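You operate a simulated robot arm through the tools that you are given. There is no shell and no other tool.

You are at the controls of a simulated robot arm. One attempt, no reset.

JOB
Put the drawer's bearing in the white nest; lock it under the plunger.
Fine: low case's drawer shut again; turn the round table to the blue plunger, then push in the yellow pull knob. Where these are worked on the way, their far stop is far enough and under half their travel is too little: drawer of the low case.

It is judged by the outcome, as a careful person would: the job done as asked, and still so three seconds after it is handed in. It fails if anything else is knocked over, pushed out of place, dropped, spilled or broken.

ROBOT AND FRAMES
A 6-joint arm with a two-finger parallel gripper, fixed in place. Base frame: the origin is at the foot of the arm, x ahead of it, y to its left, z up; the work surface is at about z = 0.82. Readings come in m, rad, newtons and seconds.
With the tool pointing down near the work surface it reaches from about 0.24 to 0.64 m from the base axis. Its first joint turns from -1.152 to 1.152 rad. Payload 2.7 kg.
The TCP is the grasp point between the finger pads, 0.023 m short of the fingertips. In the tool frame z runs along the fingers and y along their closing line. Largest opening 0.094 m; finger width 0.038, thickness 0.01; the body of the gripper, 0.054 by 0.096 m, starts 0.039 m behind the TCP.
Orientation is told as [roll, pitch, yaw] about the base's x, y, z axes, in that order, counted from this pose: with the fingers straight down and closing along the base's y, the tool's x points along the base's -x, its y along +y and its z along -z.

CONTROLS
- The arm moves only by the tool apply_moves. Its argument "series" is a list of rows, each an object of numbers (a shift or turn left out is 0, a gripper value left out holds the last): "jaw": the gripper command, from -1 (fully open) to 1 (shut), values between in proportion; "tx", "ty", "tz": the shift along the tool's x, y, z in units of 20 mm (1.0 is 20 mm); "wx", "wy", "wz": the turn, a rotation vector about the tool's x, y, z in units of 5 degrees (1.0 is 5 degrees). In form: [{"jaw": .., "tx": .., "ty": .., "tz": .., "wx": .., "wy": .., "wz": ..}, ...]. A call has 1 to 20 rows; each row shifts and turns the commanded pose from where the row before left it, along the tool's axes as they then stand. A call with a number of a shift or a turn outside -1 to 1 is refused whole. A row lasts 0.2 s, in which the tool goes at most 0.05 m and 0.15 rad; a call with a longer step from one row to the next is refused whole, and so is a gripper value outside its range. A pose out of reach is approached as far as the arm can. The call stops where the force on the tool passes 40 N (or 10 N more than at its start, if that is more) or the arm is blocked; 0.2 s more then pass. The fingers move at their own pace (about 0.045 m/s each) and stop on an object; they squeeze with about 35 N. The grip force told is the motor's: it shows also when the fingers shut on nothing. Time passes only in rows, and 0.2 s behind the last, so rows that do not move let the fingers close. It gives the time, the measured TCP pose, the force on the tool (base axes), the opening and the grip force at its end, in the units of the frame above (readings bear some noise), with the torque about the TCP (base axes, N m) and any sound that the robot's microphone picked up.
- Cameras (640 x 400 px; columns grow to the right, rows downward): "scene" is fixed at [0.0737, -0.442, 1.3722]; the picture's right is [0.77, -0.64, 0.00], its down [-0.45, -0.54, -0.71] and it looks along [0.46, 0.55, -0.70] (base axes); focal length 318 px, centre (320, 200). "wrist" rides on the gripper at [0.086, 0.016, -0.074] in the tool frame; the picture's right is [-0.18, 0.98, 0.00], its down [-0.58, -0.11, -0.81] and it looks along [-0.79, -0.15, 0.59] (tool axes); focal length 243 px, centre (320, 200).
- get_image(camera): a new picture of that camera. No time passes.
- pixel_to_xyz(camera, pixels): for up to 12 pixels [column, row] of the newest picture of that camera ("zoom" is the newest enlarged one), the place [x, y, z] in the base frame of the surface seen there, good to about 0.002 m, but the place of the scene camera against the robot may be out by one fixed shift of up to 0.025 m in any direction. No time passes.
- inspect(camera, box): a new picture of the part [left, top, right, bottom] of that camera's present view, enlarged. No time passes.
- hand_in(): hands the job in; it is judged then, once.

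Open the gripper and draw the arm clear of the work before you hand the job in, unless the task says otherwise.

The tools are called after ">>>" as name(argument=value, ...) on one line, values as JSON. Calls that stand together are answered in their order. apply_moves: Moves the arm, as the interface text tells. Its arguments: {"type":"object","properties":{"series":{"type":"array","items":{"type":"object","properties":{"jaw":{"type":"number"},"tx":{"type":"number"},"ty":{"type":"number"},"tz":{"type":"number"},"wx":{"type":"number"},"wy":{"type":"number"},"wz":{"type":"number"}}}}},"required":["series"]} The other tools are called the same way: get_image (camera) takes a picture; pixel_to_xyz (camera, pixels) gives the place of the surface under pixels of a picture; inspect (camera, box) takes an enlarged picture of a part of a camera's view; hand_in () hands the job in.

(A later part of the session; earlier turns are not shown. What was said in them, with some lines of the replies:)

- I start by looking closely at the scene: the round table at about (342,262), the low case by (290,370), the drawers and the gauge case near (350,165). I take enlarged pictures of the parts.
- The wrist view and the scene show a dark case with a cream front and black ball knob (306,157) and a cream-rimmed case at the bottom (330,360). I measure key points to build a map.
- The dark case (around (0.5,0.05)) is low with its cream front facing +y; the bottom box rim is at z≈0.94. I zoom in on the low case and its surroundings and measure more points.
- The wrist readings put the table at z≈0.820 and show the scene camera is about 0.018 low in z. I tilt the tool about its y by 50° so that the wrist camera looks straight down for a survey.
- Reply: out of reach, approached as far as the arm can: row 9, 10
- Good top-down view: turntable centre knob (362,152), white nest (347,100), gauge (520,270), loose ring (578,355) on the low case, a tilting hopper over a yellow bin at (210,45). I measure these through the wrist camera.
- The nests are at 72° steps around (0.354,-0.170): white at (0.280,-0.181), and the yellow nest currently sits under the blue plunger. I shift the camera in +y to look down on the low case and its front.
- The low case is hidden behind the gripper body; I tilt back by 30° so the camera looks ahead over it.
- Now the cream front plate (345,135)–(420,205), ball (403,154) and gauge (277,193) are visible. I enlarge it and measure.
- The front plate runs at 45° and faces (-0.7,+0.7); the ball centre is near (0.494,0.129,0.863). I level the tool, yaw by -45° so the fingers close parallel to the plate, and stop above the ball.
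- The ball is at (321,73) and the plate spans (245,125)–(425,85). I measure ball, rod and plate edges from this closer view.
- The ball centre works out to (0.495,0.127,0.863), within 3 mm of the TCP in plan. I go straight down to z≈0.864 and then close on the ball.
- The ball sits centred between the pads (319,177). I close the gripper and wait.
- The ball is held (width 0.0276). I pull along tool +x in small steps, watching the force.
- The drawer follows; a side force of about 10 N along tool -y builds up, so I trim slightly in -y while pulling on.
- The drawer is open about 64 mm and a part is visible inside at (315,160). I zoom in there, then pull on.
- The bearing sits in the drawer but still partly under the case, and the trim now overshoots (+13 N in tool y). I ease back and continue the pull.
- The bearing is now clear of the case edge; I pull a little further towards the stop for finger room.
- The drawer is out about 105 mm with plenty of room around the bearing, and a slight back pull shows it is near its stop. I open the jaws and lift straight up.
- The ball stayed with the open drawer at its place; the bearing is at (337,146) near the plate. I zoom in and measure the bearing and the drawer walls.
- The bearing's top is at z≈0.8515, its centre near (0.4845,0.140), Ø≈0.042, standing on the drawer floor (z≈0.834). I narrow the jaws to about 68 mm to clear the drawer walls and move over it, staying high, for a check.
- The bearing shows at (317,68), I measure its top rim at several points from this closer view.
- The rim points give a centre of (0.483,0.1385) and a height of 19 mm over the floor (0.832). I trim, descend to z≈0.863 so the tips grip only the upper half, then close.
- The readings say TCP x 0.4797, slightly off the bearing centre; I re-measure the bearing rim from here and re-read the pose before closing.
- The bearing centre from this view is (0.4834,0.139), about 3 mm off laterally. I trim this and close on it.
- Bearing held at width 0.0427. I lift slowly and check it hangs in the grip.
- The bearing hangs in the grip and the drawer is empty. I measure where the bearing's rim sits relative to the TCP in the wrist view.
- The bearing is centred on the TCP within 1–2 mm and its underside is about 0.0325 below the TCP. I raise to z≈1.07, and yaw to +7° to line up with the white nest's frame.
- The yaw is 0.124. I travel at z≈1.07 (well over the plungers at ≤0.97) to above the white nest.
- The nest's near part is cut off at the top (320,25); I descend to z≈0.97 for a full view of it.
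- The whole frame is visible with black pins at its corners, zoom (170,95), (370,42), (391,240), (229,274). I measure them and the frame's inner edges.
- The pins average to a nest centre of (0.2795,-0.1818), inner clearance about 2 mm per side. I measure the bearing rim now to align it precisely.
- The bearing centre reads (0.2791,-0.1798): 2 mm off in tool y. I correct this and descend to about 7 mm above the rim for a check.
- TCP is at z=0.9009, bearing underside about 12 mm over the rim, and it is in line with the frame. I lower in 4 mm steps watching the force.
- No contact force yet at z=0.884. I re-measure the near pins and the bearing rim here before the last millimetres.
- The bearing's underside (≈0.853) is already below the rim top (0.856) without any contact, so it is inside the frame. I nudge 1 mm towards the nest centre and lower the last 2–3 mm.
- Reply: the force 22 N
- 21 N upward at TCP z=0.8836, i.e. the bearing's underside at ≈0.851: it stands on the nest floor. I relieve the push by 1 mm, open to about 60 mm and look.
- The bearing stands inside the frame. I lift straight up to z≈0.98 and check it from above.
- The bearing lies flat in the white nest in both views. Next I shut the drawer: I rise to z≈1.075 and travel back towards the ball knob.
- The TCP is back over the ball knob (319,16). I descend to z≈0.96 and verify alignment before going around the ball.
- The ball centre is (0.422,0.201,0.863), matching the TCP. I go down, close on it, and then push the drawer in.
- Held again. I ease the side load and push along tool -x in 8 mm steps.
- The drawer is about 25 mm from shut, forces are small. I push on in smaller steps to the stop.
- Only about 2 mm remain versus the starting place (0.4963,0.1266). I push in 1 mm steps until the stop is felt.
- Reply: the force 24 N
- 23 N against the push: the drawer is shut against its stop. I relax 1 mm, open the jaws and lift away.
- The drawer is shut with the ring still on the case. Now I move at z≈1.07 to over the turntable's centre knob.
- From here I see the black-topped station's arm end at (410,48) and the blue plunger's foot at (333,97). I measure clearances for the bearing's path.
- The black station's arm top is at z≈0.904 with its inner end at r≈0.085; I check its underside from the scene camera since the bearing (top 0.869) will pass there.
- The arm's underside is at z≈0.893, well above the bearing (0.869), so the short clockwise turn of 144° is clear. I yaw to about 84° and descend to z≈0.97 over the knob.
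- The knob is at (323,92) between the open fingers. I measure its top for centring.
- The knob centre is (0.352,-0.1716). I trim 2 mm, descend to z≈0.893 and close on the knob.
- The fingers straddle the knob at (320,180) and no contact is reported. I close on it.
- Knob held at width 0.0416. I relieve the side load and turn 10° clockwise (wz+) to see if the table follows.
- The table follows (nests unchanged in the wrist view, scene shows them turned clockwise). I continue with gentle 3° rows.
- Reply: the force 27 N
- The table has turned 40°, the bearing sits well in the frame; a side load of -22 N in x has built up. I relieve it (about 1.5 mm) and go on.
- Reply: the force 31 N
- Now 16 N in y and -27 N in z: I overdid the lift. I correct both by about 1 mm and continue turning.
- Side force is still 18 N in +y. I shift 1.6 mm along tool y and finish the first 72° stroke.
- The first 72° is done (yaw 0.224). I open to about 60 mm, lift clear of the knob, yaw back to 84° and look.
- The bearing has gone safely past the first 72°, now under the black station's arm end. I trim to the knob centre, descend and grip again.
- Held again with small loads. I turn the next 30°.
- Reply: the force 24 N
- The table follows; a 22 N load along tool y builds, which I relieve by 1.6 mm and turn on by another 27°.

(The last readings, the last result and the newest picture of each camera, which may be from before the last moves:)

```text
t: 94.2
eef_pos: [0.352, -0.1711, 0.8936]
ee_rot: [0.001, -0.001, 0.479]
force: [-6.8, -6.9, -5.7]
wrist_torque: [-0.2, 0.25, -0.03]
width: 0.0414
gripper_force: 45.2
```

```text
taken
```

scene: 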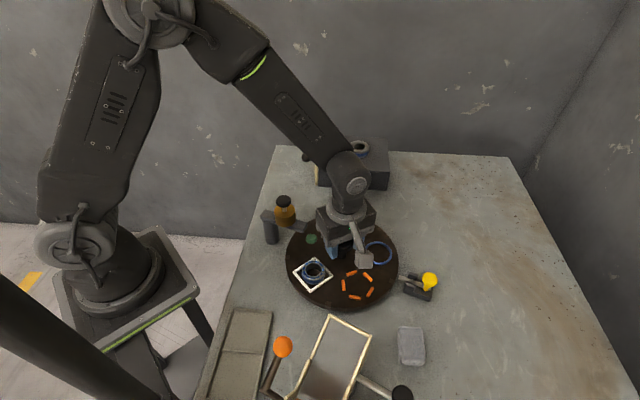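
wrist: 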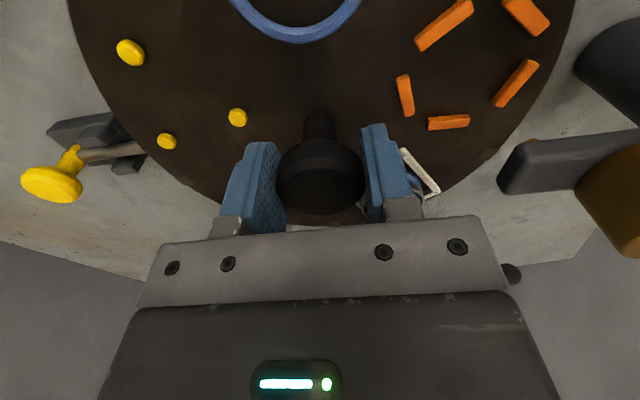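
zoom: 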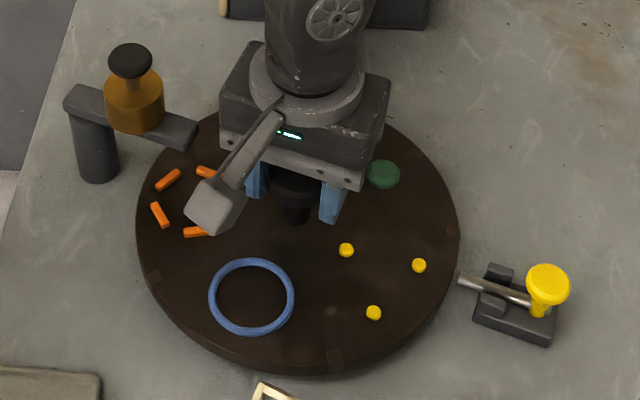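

About 128° done; I turn a further 15° and then check the notch against the pin.

>>> apply_moves(series=[{"tx": 0.03, "ty": -0.02, "tz": 0.02}, {"wz": 0.6}, {"wz": 0.6}, {"wz": 0.6}, {"wz": 0.6}, {"wz": 0.6}, {}])

>>> inspect(camera="scene", box=[240, 180, 460, 320])

>>> inspect(camera="scene", box=[380, 250, 450, 310])

>>> inspect(camera="wrist", box=[60, 100, 240, 260])

```text
t: 95.8
eef_pos: [0.3527, -0.1697, 0.8943]
ee_rot: [0.0, -0.002, 0.219]
force: [-4.5, 19.9, 15.1]
wrist_torque: [0.31, -0.19, 0.02]
width: 0.0413
gripper_force: 44.8
```

```text
2.86 times, centred on (350, 250) of scene
```

zoom: 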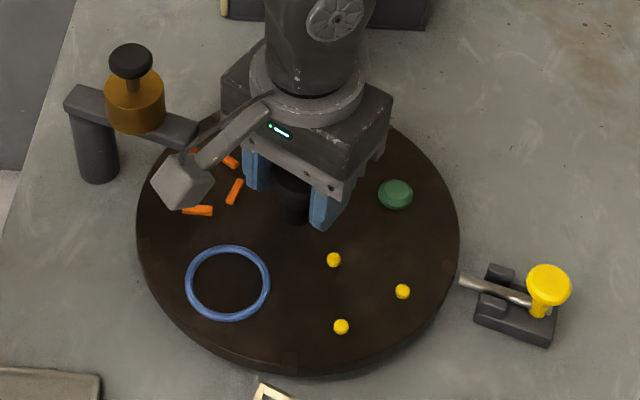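

```text
6.67 times, centred on (415, 280) of scene
```

zoom: 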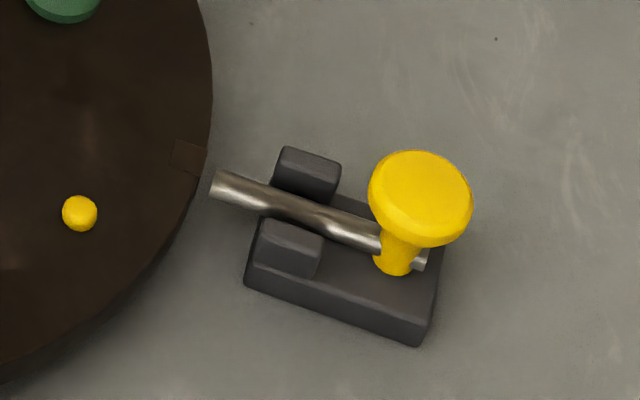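

```text
2.50 times, centred on (150, 180) of wrist
```

zoom: 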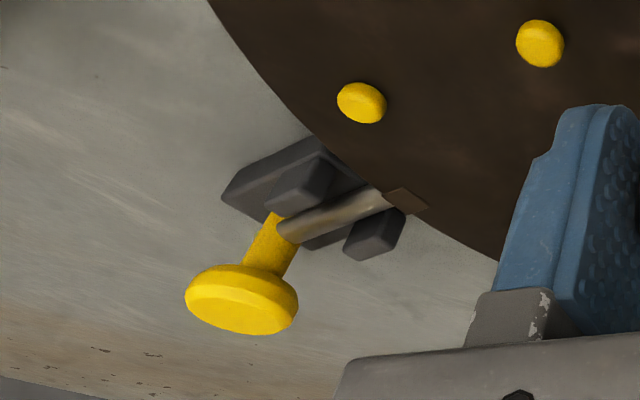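

Total turn is about 143° and the notch patch is near the rod tip (scene zoom (188,155)). I measure notch and rod from the wrist view to judge the residual angle.

>>> inspect(camera="wrist", box=[120, 150, 240, 220])

```text
5.33 times, centred on (180, 185) of wrist
```

zoom: 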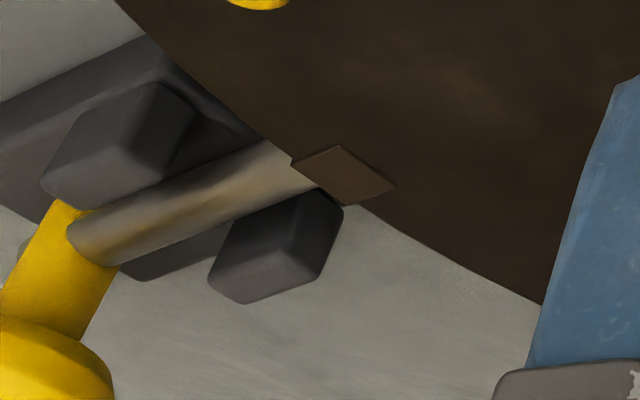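

>>> pixel_to_xyz(camera="zoom", pixels=[[338, 147], [393, 184], [347, 204], [294, 164], [343, 176], [95, 230], [180, 200], [270, 175], [200, 190], [120, 220], [290, 168], [150, 185]])

```text
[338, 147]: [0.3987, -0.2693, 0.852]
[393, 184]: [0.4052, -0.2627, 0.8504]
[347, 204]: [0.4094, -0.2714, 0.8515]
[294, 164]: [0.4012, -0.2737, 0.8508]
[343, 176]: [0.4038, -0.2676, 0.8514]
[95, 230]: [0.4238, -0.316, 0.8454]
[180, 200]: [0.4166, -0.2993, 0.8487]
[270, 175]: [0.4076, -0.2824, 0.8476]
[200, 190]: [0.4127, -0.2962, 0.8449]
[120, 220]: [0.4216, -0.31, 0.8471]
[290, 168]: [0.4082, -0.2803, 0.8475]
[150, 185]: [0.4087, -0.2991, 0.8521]
```

The notch centre is at -62.2° and the rod axis at about -62.8° around the table centre; angle count says 0.85° is still missing. I turn 0.85° more and relieve the side loads before release.

>>> apply_moves(series=[{"ty": 0.06, "tz": -0.04}, {"wz": 0.17}, {}])

```text
t: 96.6
eef_pos: [0.3529, -0.1708, 0.8942]
ee_rot: [-0.004, -0.003, 0.202]
force: [8.5, 1.6, -15.1]
wrist_torque: [-0.11, -0.58, 0.09]
width: 0.0414
gripper_force: 45.4
```

The counted turn is now 144.1°. I open slightly, lift clear and inspect nest and notch.

>>> apply_moves(series=[{"jaw": -0.35}, {"jaw": -0.35}, {"jaw": -0.35}, {"tz": -0.5}, {"tz": -1}, {"tz": -1}, {"tz": -1}, {"tz": -1}])

>>> get_image(camera="wrist")

>>> inspect(camera="scene", box=[260, 180, 440, 310])

>>> inspect(camera="wrist", box=[160, 60, 300, 160])

```text
t: 98.4
eef_pos: [0.3522, -0.1685, 0.9855]
ee_rot: [-0.001, 0.001, 0.202]
force: [0.7, -0.3, 1.3]
wrist_torque: [0.01, -0.01, -0.02]
width: 0.0634
gripper_force: 0.2
```

```text
taken
```

wrist: 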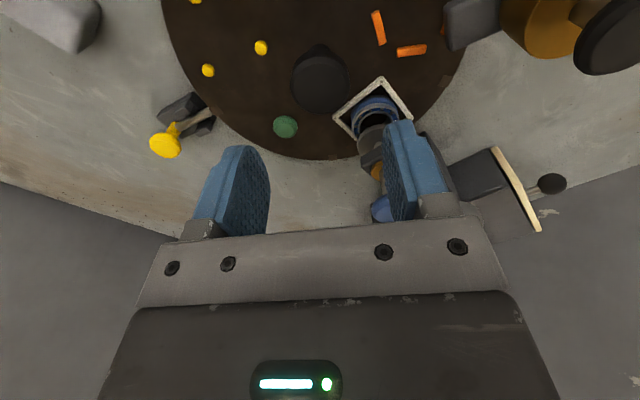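

```text
3.08 times, centred on (350, 245) of scene
```

zoom: 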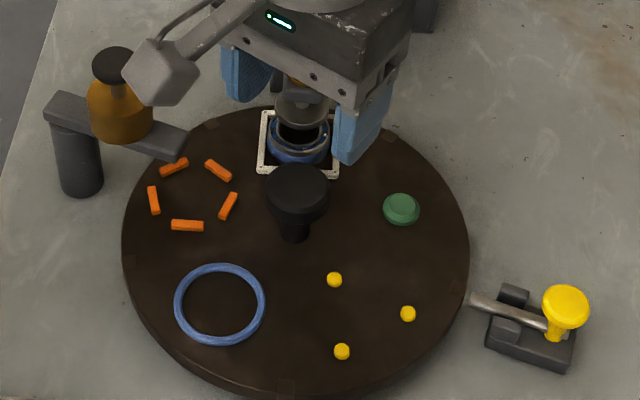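

```text
4.00 times, centred on (230, 110) of wrist
```

zoom: 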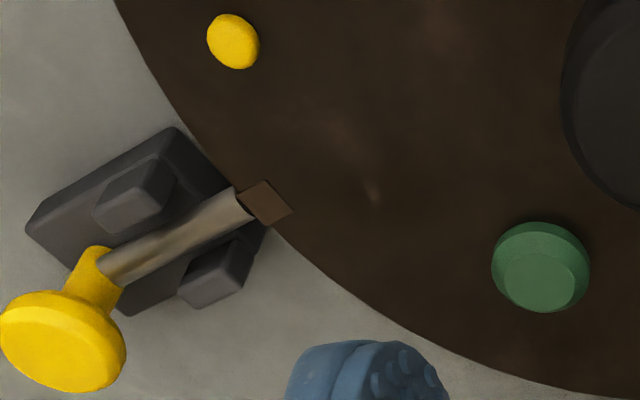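

The white nest with the bearing is under the blue plunger, and the notch patch sits at the rod's end. I measure notch, rod and nest from this higher viewpoint.

>>> inspect(camera="wrist", box=[160, 80, 240, 150])

>>> inspect(camera="wrist", box=[320, 60, 430, 160])

>>> pixel_to_xyz(camera="wrist", pixels=[[216, 111], [216, 105], [223, 112], [217, 115], [211, 108], [208, 112], [195, 118], [185, 125], [380, 79], [336, 118], [411, 116], [372, 104]])

```text
5.71 times, centred on (200, 115) of wrist
```

zoom: 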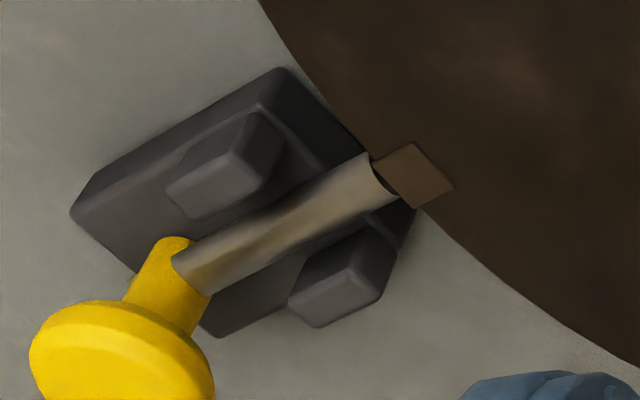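

```text
4.00 times, centred on (375, 110) of wrist
```

zoom: 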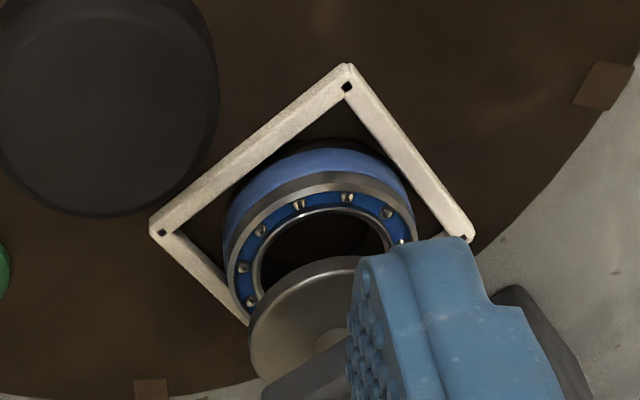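

```text
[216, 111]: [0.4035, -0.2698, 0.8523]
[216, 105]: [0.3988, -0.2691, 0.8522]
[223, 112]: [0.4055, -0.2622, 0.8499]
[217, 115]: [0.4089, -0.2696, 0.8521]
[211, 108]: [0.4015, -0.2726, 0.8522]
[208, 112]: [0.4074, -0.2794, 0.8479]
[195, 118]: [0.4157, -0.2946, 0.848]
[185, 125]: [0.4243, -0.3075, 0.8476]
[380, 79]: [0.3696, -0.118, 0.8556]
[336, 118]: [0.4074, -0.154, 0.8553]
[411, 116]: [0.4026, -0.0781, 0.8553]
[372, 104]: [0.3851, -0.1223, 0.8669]
```

Notch (-62.2°) and rod (-62.2°) agree, and the nest centre (0.405,-0.116) is at the plunger. Next I rise, yaw to -62.5° (closing across the rod) for the yellow knob.

>>> apply_moves(series=[{"tz": -1}, {"tz": -1}, {"tz": -1}, {"tz": -1}, {"wz": 1}, {"wz": 1}, {"wz": 1}, {"wz": 1}, {"wz": 1}, {"wz": 1}, {"wz": 1}, {"wz": 1}, {"wz": 1}, {"wz": 1}, {"wz": 1}, {"wz": 1}, {"wz": 1}, {"wz": 1}, {"wz": 0.8}, {}])

>>> inspect(camera="scene", box=[260, 180, 440, 310])

```text
t: 102.6
eef_pos: [0.3529, -0.1689, 1.0643]
ee_rot: [0.0, 0.0, -1.09]
force: [-0.1, -0.1, -0.3]
wrist_torque: [0.0, -0.03, 0.02]
width: 0.0635
gripper_force: 0.0
```

```text
3.08 times, centred on (350, 245) of scene
```

zoom: 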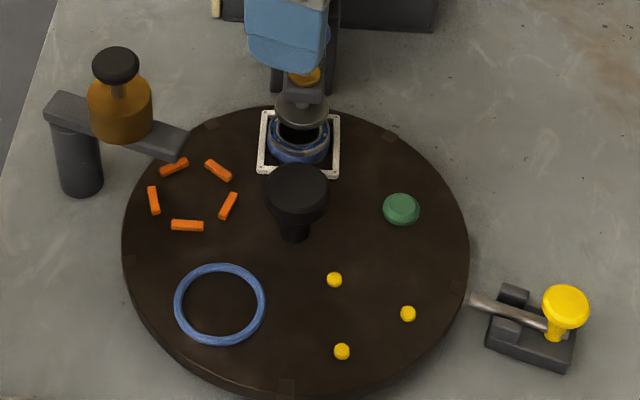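

Yaw is -1.09. I move outward along the rod line over the yellow knob and descend to z≈0.97.

>>> apply_moves(series=[{"tx": -0.848}, {"tx": -0.848}, {"tx": -0.848}, {"tx": -0.848}, {"tx": -0.848}, {"tx": -0.848}, {"tx": -0.848}, {"tx": -0.848}, {"tx": -0.848}, {"tx": -0.848, "ty": -0.08}, {"tz": 1}, {"tz": 1}, {"tz": 1}, {"tz": 1}, {"tz": 0.7}, {}])

>>> get_image(camera="wrist")

>>> inspect(camera="wrist", box=[240, 20, 420, 170])

```text
t: 106.0
eef_pos: [0.4296, -0.3211, 0.9707]
ee_rot: [0.0, 0.0, -1.091]
force: [-0.3, -0.1, 0.1]
wrist_torque: [-0.01, -0.02, -0.01]
width: 0.0635
gripper_force: 0.1
```

```text
taken
```

wrist: 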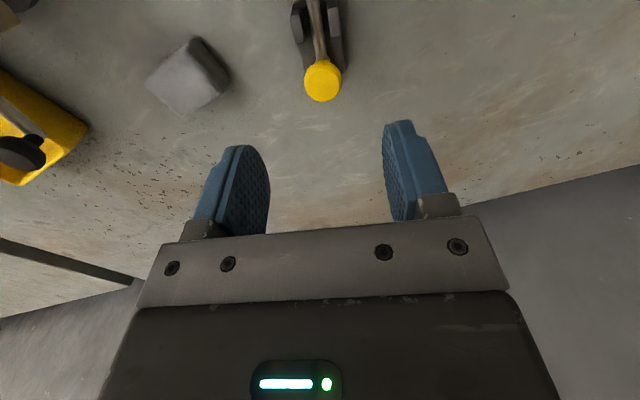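

```text
2.67 times, centred on (330, 95) of wrist
```

zoom: 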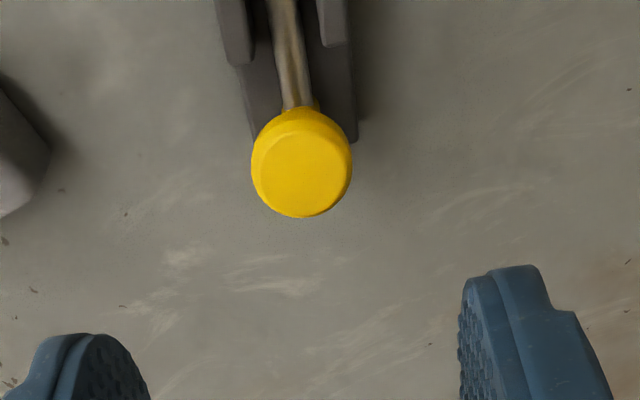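

The yellow cap is at (322,82) with the rod running up the image. I measure its centre and the brackets' height.

>>> pixel_to_xyz(camera="zoom", pixels=[[302, 168], [262, 172], [342, 172], [302, 210], [302, 130], [302, 112], [290, 70], [238, 30], [330, 20], [255, 100], [340, 120], [285, 20]])

>>> pixel_to_xyz(camera="wrist", pixels=[[313, 5], [316, 25], [318, 45], [299, 25], [333, 15], [295, 10], [322, 92], [187, 75]])

```text
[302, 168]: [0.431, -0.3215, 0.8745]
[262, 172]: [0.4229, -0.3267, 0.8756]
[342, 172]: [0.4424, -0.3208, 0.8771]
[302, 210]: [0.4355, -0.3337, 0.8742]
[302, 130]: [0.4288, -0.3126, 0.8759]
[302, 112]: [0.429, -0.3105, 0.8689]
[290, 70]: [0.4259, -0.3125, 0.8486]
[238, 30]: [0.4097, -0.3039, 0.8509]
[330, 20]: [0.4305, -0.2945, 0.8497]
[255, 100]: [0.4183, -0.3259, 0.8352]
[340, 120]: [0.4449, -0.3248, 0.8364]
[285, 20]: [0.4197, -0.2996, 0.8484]
```

```text
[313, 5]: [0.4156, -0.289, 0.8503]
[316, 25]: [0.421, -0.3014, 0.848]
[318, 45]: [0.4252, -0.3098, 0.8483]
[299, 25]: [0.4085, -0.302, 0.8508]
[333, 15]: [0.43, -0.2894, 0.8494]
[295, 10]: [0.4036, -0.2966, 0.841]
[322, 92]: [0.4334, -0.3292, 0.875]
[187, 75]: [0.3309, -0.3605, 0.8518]
```

The cap centre is (0.4324,-0.3235), top 0.8755; the brackets reach z≈0.851. I go down to z≈0.879 (tips ≈0.856, above the brackets) and close on the cap.

>>> apply_moves(series=[{"tx": -0.17, "ty": 0.07, "tz": 0.5}, {"tz": 0.9}, {"tz": 0.9}, {"tz": 0.9}, {"tz": 0.8}, {"tz": 0.55}, {}])

>>> get_image(camera="wrist")

>>> inspect(camera="scene", box=[370, 220, 490, 310])

```text
t: 107.6
eef_pos: [0.4312, -0.3222, 0.8778]
ee_rot: [0.0, 0.001, -1.087]
force: [-0.1, -0.9, -0.3]
wrist_torque: [0.01, 0.0, 0.0]
width: 0.0635
gripper_force: 0.0
```

```text
taken
```

wrist: 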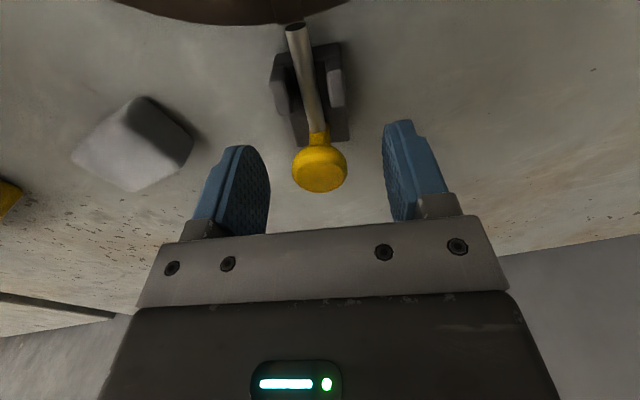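

```text
4.44 times, centred on (430, 265) of scene
```

zoom: 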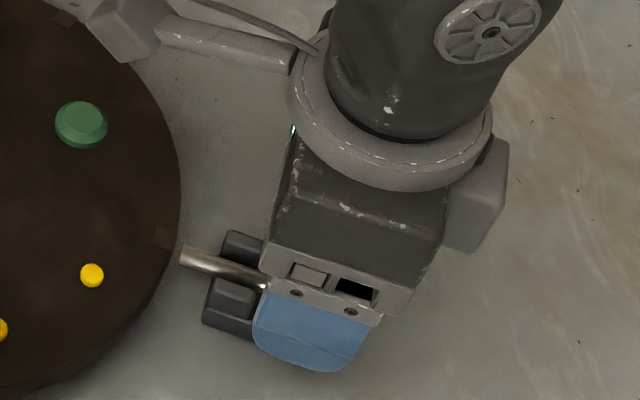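

The cap (320,168) lies centred between the pads and the rod tip (296,25) points to the rim. I close on the cap.

>>> apply_moves(series=[{"jaw": 1}, {"jaw": 1}, {"jaw": 1}, {"jaw": 1}, {"jaw": 1}])

>>> get_image(camera="wrist")

```text
t: 108.8
eef_pos: [0.4315, -0.3226, 0.8785]
ee_rot: [0.002, 0.0, -1.09]
force: [-3.5, -0.4, -0.3]
wrist_torque: [0.01, 0.07, 0.0]
width: 0.0273
gripper_force: 45.0
```

```text
taken
```

wrist: 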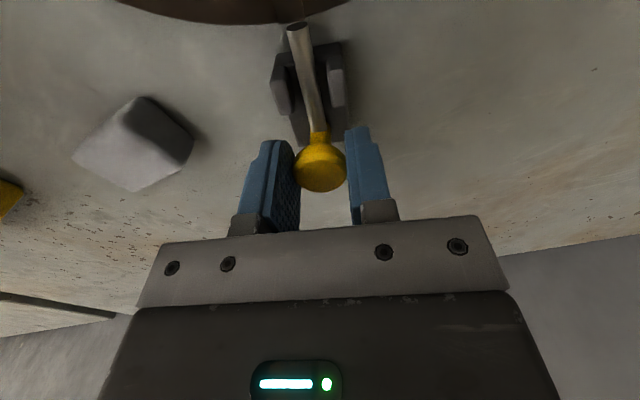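

The cap is held (width 0.0273). I push inward along tool +x in 3 mm steps, watching force.

>>> apply_moves(series=[{"tx": 0.15}, {"tx": 0.15}, {"tx": 0.15}])

>>> get_image(camera="wrist")

>>> inspect(camera="scene", box=[370, 220, 490, 310])

```text
t: 109.6
eef_pos: [0.4286, -0.3143, 0.8778]
ee_rot: [0.0, 0.0, -1.09]
force: [-1.2, -0.2, 0.9]
wrist_torque: [0.53, 0.29, -0.01]
width: 0.0272
gripper_force: 44.9
```

```text
taken
```

wrist: 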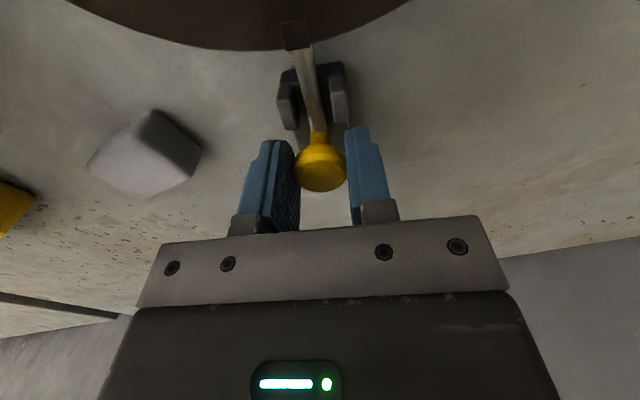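

```text
4.44 times, centred on (430, 265) of scene
```

zoom: 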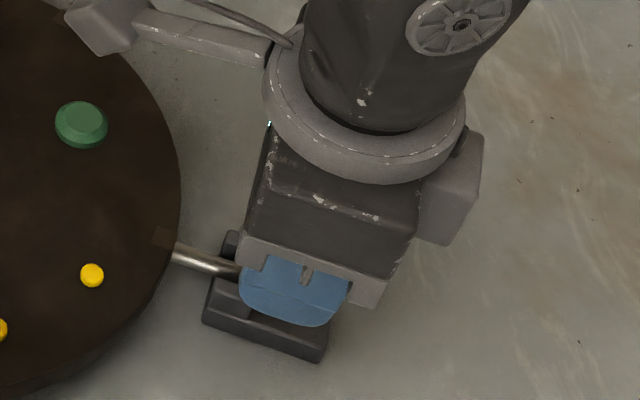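

The rod moved 9 mm and its tip meets the notch patch squarely at (296,45). I keep pushing.

>>> apply_moves(series=[{"tx": 0.15}, {"tx": 0.15}])

>>> get_image(camera="wrist")

```text
t: 110.2
eef_pos: [0.4261, -0.3109, 0.8783]
ee_rot: [0.001, -0.001, -1.088]
force: [5.0, -7.2, -0.5]
wrist_torque: [0.94, 0.47, 0.01]
width: 0.0274
gripper_force: 45.3
```

```text
taken
```

wrist: 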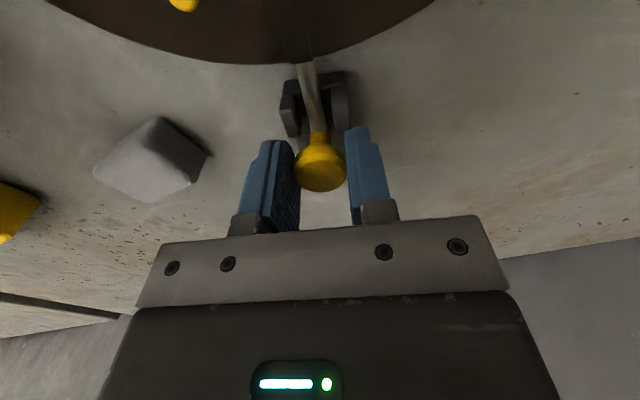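

13 mm in with 8.7 N resistance. I push on in 2 mm steps and see whether it goes on or stops.

>>> apply_moves(series=[{"tx": 0.1}, {"tx": 0.1}])

>>> inspect(camera="wrist", box=[230, 10, 410, 150])

>>> inspect(camera="scene", box=[370, 220, 490, 310])

```text
t: 110.8
eef_pos: [0.4244, -0.3099, 0.8807]
ee_rot: [0.002, -0.007, -1.088]
force: [11.9, -27.6, -8.8]
wrist_torque: [-0.44, -0.14, 0.01]
width: 0.0276
gripper_force: 45.0
```

```text
2.86 times, centred on (320, 80) of wrist
```

zoom: 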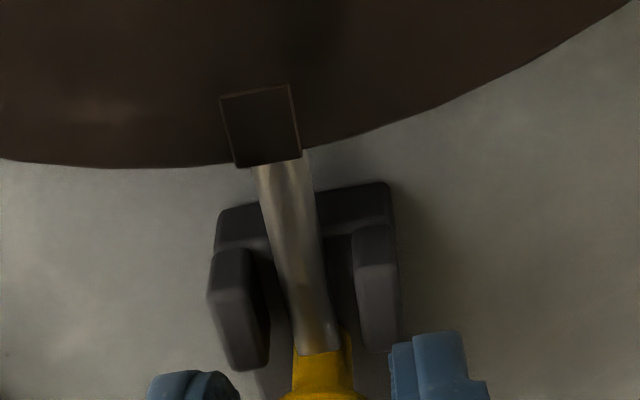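

```text
4.44 times, centred on (430, 265) of scene
```

zoom: 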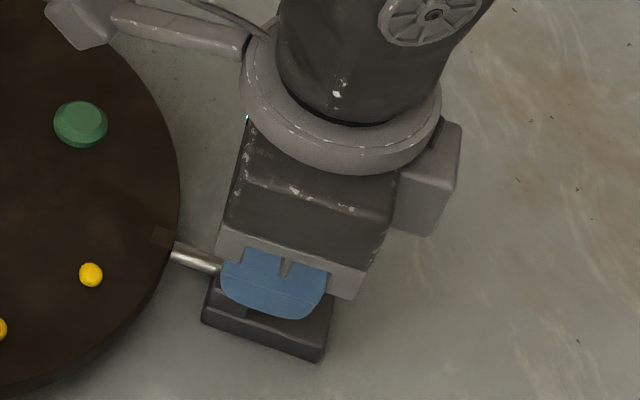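

The rod tip is stopped at the rim with 30 N: in the zoom the rod (centre x≈283) is right of the notch (centre x≈265), so the table is about 1° too far clockwise. I back off 3 mm and measure exactly.

>>> apply_moves(series=[{"tx": -0.15}, {"tx": -0.1}, {}])

>>> inspect(camera="wrist", box=[230, 10, 410, 150])

```text
t: 111.6
eef_pos: [0.4254, -0.3093, 0.8784]
ee_rot: [-0.003, 0.004, -1.088]
force: [-7.1, -1.2, 15.2]
wrist_torque: [0.9, 0.66, 0.13]
width: 0.0271
gripper_force: 44.9
```

```text
2.86 times, centred on (320, 80) of wrist
```

zoom: 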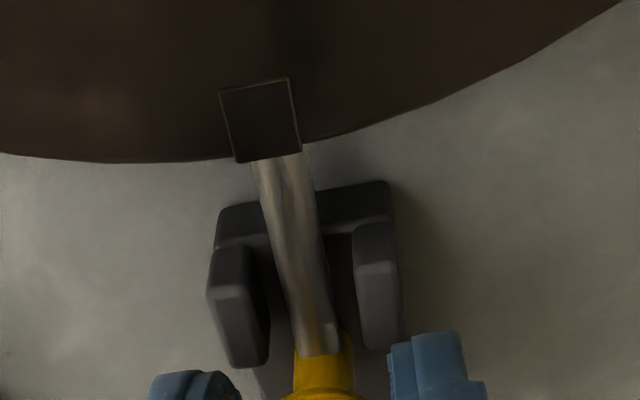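

>>> pixel_to_xyz(camera="zoom", pixels=[[222, 95], [287, 82], [299, 150], [238, 158], [260, 120], [283, 172], [262, 175], [308, 172], [295, 230], [272, 230], [317, 230], [310, 300]])

>>> pixel_to_xyz(camera="zoom", pixels=[[224, 97], [285, 85], [296, 148], [240, 155], [258, 168], [313, 165], [270, 210], [318, 210], [285, 190], [292, 210], [300, 260], [306, 280]])

```text
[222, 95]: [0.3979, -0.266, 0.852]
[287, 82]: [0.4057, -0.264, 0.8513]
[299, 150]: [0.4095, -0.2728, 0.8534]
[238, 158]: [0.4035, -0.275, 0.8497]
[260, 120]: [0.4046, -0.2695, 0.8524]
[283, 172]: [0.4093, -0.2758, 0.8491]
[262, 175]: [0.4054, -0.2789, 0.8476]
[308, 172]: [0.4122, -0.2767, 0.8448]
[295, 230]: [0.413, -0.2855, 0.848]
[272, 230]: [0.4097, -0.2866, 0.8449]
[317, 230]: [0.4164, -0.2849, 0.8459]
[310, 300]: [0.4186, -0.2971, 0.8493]
```

```text
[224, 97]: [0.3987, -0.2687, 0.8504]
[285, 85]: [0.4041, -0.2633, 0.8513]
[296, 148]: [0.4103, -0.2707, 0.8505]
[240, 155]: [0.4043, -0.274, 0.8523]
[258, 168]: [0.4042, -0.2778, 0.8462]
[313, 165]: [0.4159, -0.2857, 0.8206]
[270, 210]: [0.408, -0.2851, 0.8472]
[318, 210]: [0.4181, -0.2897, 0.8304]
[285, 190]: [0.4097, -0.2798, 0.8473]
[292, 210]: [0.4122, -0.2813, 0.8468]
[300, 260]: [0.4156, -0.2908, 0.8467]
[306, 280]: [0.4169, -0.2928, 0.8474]
```

The 3D points put the rod axis within 0.5 mm of the notch centre; the apparent offset is parallax. The rod has gone in about 14 mm from a starting gap of only ~2 mm, so the tip is inside the notch. I push again to confirm the stop and check the cap has not slipped in the grip.

>>> apply_moves(series=[{"tx": 0.1, "tz": -0.04}, {"tx": 0.1}, {"tx": 0.05}, {}])

>>> get_image(camera="wrist")

>>> inspect(camera="scene", box=[380, 240, 450, 300])

```text
t: 112.6
eef_pos: [0.424, -0.3076, 0.8793]
ee_rot: [0.004, -0.005, -1.087]
force: [10.4, -27.7, -11.5]
wrist_torque: [-0.4, -0.18, 0.0]
width: 0.0272
gripper_force: 45.3
```

```text
taken
```

wrist: 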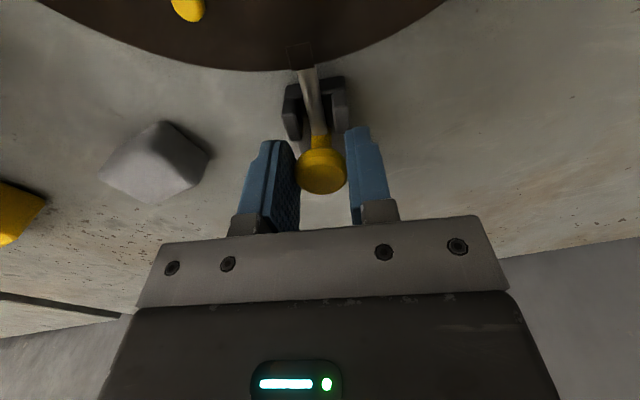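

```text
6.67 times, centred on (415, 270) of scene
```

zoom: 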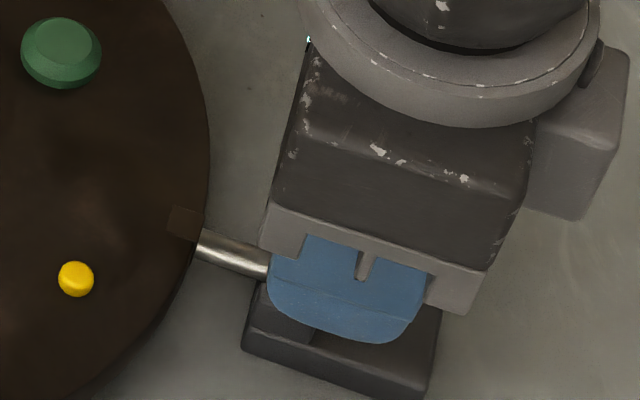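

The cap moved only ~2 px in the grip while the tool advanced ~16 mm, so the rod is now well inside the notch and stops at 30 N. I relax, open and lift to look at it.

>>> apply_moves(series=[{"tx": -0.1}, {"jaw": -0.3}, {"jaw": -0.3}, {"jaw": -0.3}, {"tz": -0.5}, {"tz": -1}, {"tz": -1}, {"tz": -1}, {"tz": -1}])

>>> get_image(camera="wrist")

>>> inspect(camera="wrist", box=[240, 0, 400, 130])

>>> inspect(camera="scene", box=[380, 240, 450, 300])

```text
t: 114.6
eef_pos: [0.4231, -0.3091, 0.9706]
ee_rot: [0.0, 0.0, -1.089]
force: [-0.3, -0.1, -0.2]
wrist_torque: [0.01, 0.0, -0.01]
width: 0.0609
gripper_force: 0.0
```

```text
taken
```

wrist: 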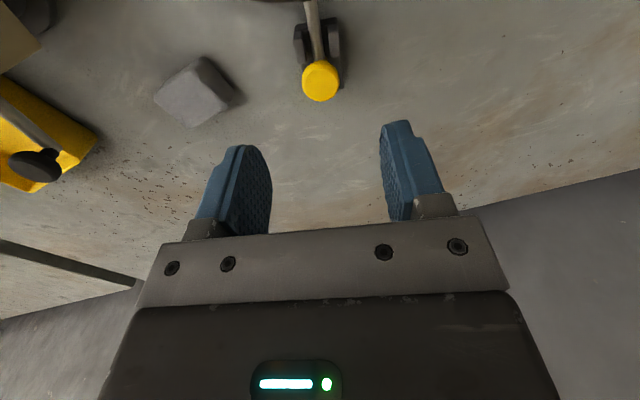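

```text
3.08 times, centred on (320, 65) of wrist
```

zoom: 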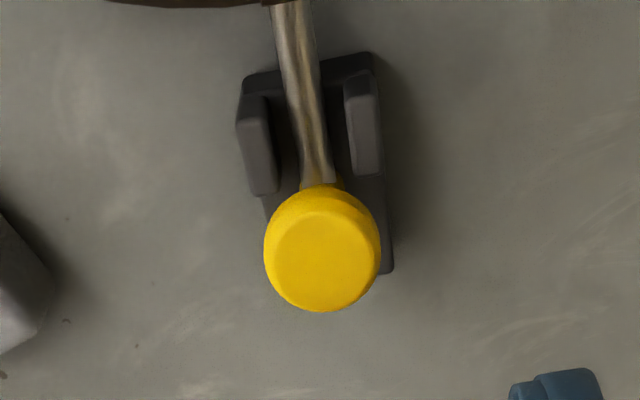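

```text
6.67 times, centred on (415, 270) of scene
```

zoom: 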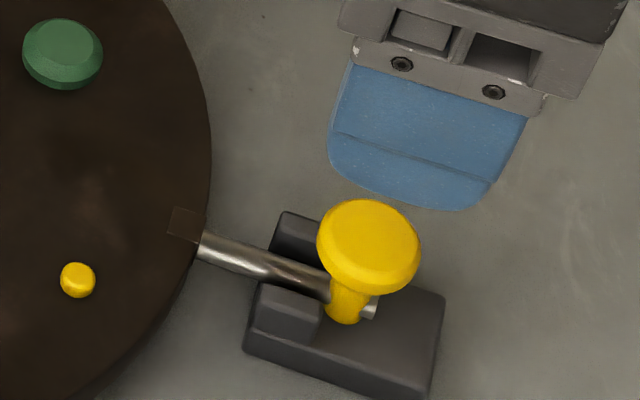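

The rod now runs under the rim at the notch, and the stem stands right at the guide blocks. I measure the cap's new place against the starting (0.4324,-0.3235).

>>> pixel_to_xyz(camera="wrist", pixels=[[320, 83], [307, 84], [335, 84], [321, 70], [321, 97], [318, 55], [314, 30], [310, 8], [299, 45], [333, 45], [309, 3], [318, 62]])

```text
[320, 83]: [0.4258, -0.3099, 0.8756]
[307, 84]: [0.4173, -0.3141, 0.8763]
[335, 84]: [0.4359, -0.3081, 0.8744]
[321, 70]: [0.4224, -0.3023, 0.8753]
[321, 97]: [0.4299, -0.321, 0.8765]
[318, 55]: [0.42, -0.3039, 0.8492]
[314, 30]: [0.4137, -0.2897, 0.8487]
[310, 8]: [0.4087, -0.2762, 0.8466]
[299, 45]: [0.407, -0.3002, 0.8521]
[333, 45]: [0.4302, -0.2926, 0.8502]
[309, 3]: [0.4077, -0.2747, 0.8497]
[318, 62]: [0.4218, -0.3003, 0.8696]
```

The cap has moved 13.5 mm in. To be sure it is fully home I close the fingers, go down outside the cap and push it inward once more with the finger faces.

>>> apply_moves(series=[{"jaw": 1, "tx": -0.55, "ty": 0.09}, {"tx": -0.55}, {"tx": -0.55}, {"tx": -0.55}, {}, {"tz": 0.9}, {"tz": 0.9}, {"tz": 0.9}, {"tz": 0.9}, {"tz": 0.9}, {"tz": 0.28}, {}])

>>> get_image(camera="wrist")

>>> inspect(camera="scene", box=[380, 240, 480, 310])

```text
t: 117.2
eef_pos: [0.447, -0.3471, 0.8732]
ee_rot: [0.0, 0.0, -1.09]
force: [0.1, 0.7, 1.0]
wrist_torque: [0.01, -0.03, -0.01]
width: 0.0
gripper_force: 35.0
```

```text
taken
```

wrist: 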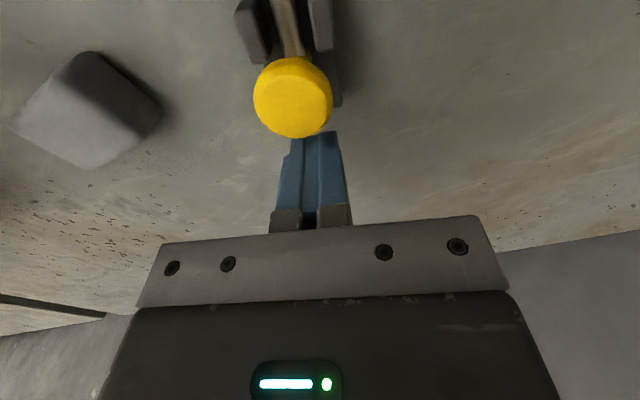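

```text
5.71 times, centred on (430, 275) of scene
```

zoom: 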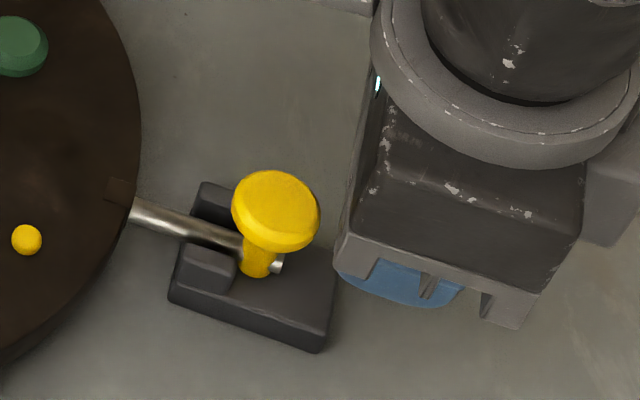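

The closed fingers stand just outside the cap. I push inward in small steps until a firm stop.

>>> apply_moves(series=[{"tx": 0.15}, {"tx": 0.15}, {"tx": 0.1}, {"tx": 0.1}])

```text
t: 118.2
eef_pos: [0.4432, -0.3399, 0.8757]
ee_rot: [0.003, -0.009, -1.09]
force: [13.7, -22.2, -7.3]
wrist_torque: [-0.21, -0.31, 0.05]
width: 0.0003
gripper_force: 34.6
```

26 N resistance right after contact: the knob does not go in any further. I take one more picture and then back away.

>>> apply_moves(series=[{"tx": 0.06}, {}])

>>> inspect(camera="scene", box=[380, 240, 480, 310])

```text
t: 118.8
eef_pos: [0.4417, -0.3403, 0.8766]
ee_rot: [0.005, -0.015, -1.089]
force: [3.1, -6.0, -0.5]
wrist_torque: [-0.05, -0.08, -0.01]
width: 0.0
gripper_force: 35.1
stopped in row 2: the force on the tool passed its limit at 40 N (the readings are from after the stop); the commanded pose is now the measured one
```

```text
5.71 times, centred on (430, 275) of scene
```

zoom: 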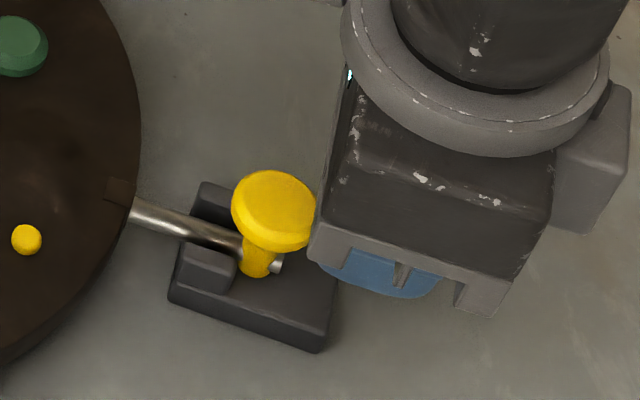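

The cap did not move at 40 N, so the pin is home. I back off outward, lift, and open the gripper.

>>> apply_moves(series=[{"tx": -0.5}, {"tx": -0.5}, {"tz": -0.6}, {"tz": -1}, {"tz": -1}, {"tz": -1}, {"tz": -1}, {"tz": -1}, {"tz": -1}, {"tz": -1}, {"tz": -1}, {"jaw": -0.3}, {"jaw": -0.3}, {"jaw": -0.3}])

>>> get_image(camera="scene")

>>> inspect(camera="scene", box=[240, 180, 460, 320])

```text
t: 121.8
eef_pos: [0.4507, -0.3556, 1.0476]
ee_rot: [0.003, -0.012, -1.089]
force: [0.0, -0.1, 0.3]
wrist_torque: [0.01, 0.02, -0.05]
width: 0.0614
gripper_force: 0.0
```

```text
taken
```

scene: 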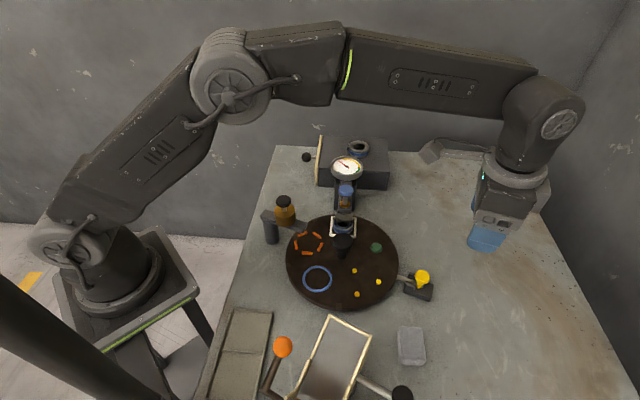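

```text
2.86 times, centred on (350, 250) of scene
```

zoom: 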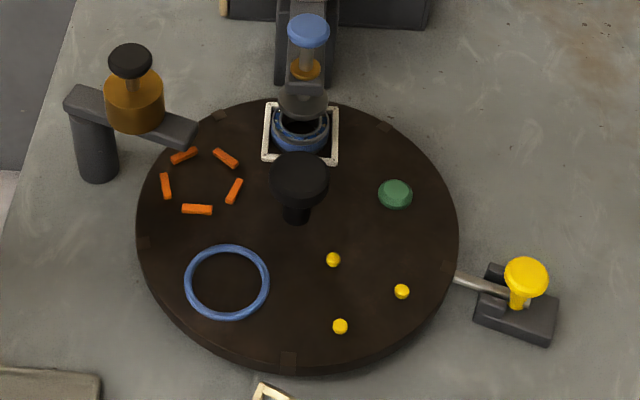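

The bearing lies in the white nest under the blue plunger and the yellow knob is in. I check the drawer's closure in the same zoom as at the start, and the nest up close.

>>> inspect(camera="scene", box=[290, 120, 400, 190])

>>> inspect(camera="scene", box=[310, 190, 380, 250])

>>> inspect(camera="scene", box=[380, 250, 450, 310])

```text
5.71 times, centred on (345, 155) of scene
```

zoom: 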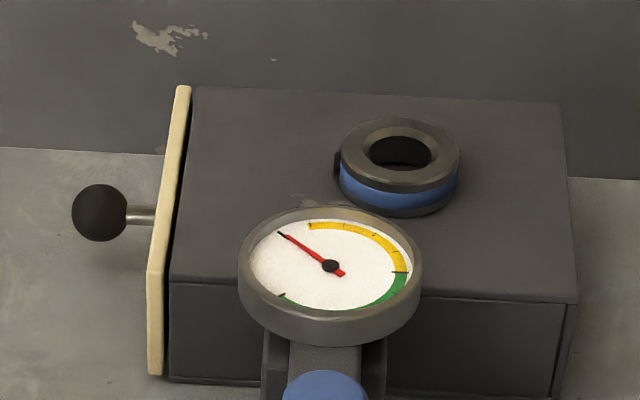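

```text
6.67 times, centred on (345, 220) of scene
```

zoom: 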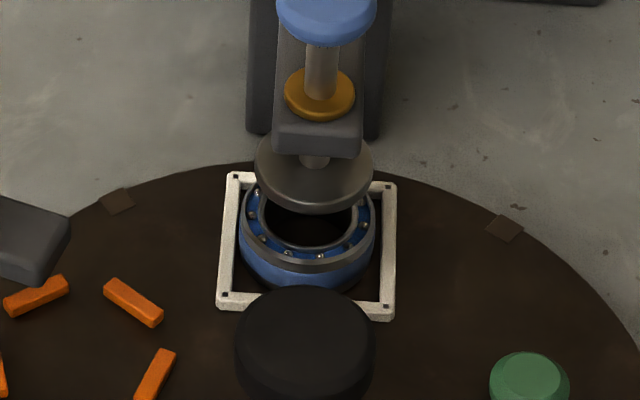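

```text
6.67 times, centred on (415, 280) of scene
```

zoom: 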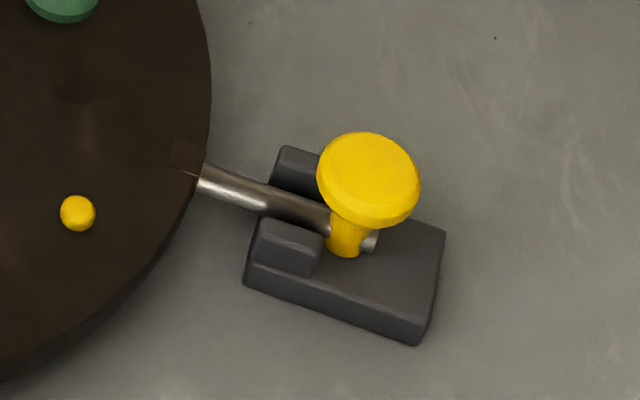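

Drawer plate and ring match the starting picture, the bearing is in the white nest under the plunger foot, and about 11 mm of the rod is hidden inside the rim notch. I open the gripper fully and raise the arm a bit more before handing in.

>>> apply_moves(series=[{"jaw": -1, "tz": -0.5}, {"tz": -0.5}, {}, {}, {}])

>>> get_image(camera="scene")

```text
t: 123.0
eef_pos: [0.4497, -0.3555, 1.0674]
ee_rot: [0.004, -0.012, -1.086]
force: [0.4, -0.2, -0.9]
wrist_torque: [-0.01, 0.01, 0.01]
width: 0.094
gripper_force: 0.0
```

```text
taken
```

scene: 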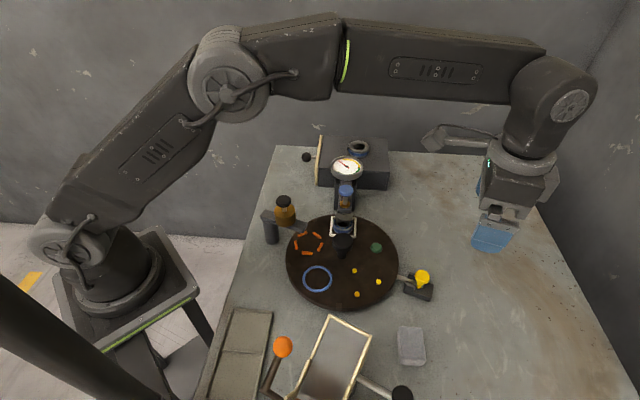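

The final picture shows the drawer shut, the bearing in the white nest under the blue plunger at (343,225), the yellow knob in at (422,278), and the gripper open and clear. I hand in the job.

>>> hand_in()

```text
The job is handed in.
```

The job is handed in. The drawer's bearing lies flat in the white nest, turned under the blue plunger.

- **Drawer:** I opened the low case's drawer about 105 mm and took out the bearing. I then pushed the drawer shut against its stop, and it looks the same as in the starting picture.
- **Table:** I turned the round table about 144° clockwise in two grips. At the end the rim notch lined up with the locking rod and the nest sat under the plunger.
- **Yellow pull knob:** It went in about 13.5 mm, so roughly 11 mm of the rod is inside the notch. A second push of up to 40 N moved it no further. I did not test the lock by trying to turn the table.

I took "lock it under the plunger" to mean pushing in the yellow knob, so I did not press the blue plunger down. In the final picture nothing else looks moved or knocked over. The gripper is open and clear of the work.
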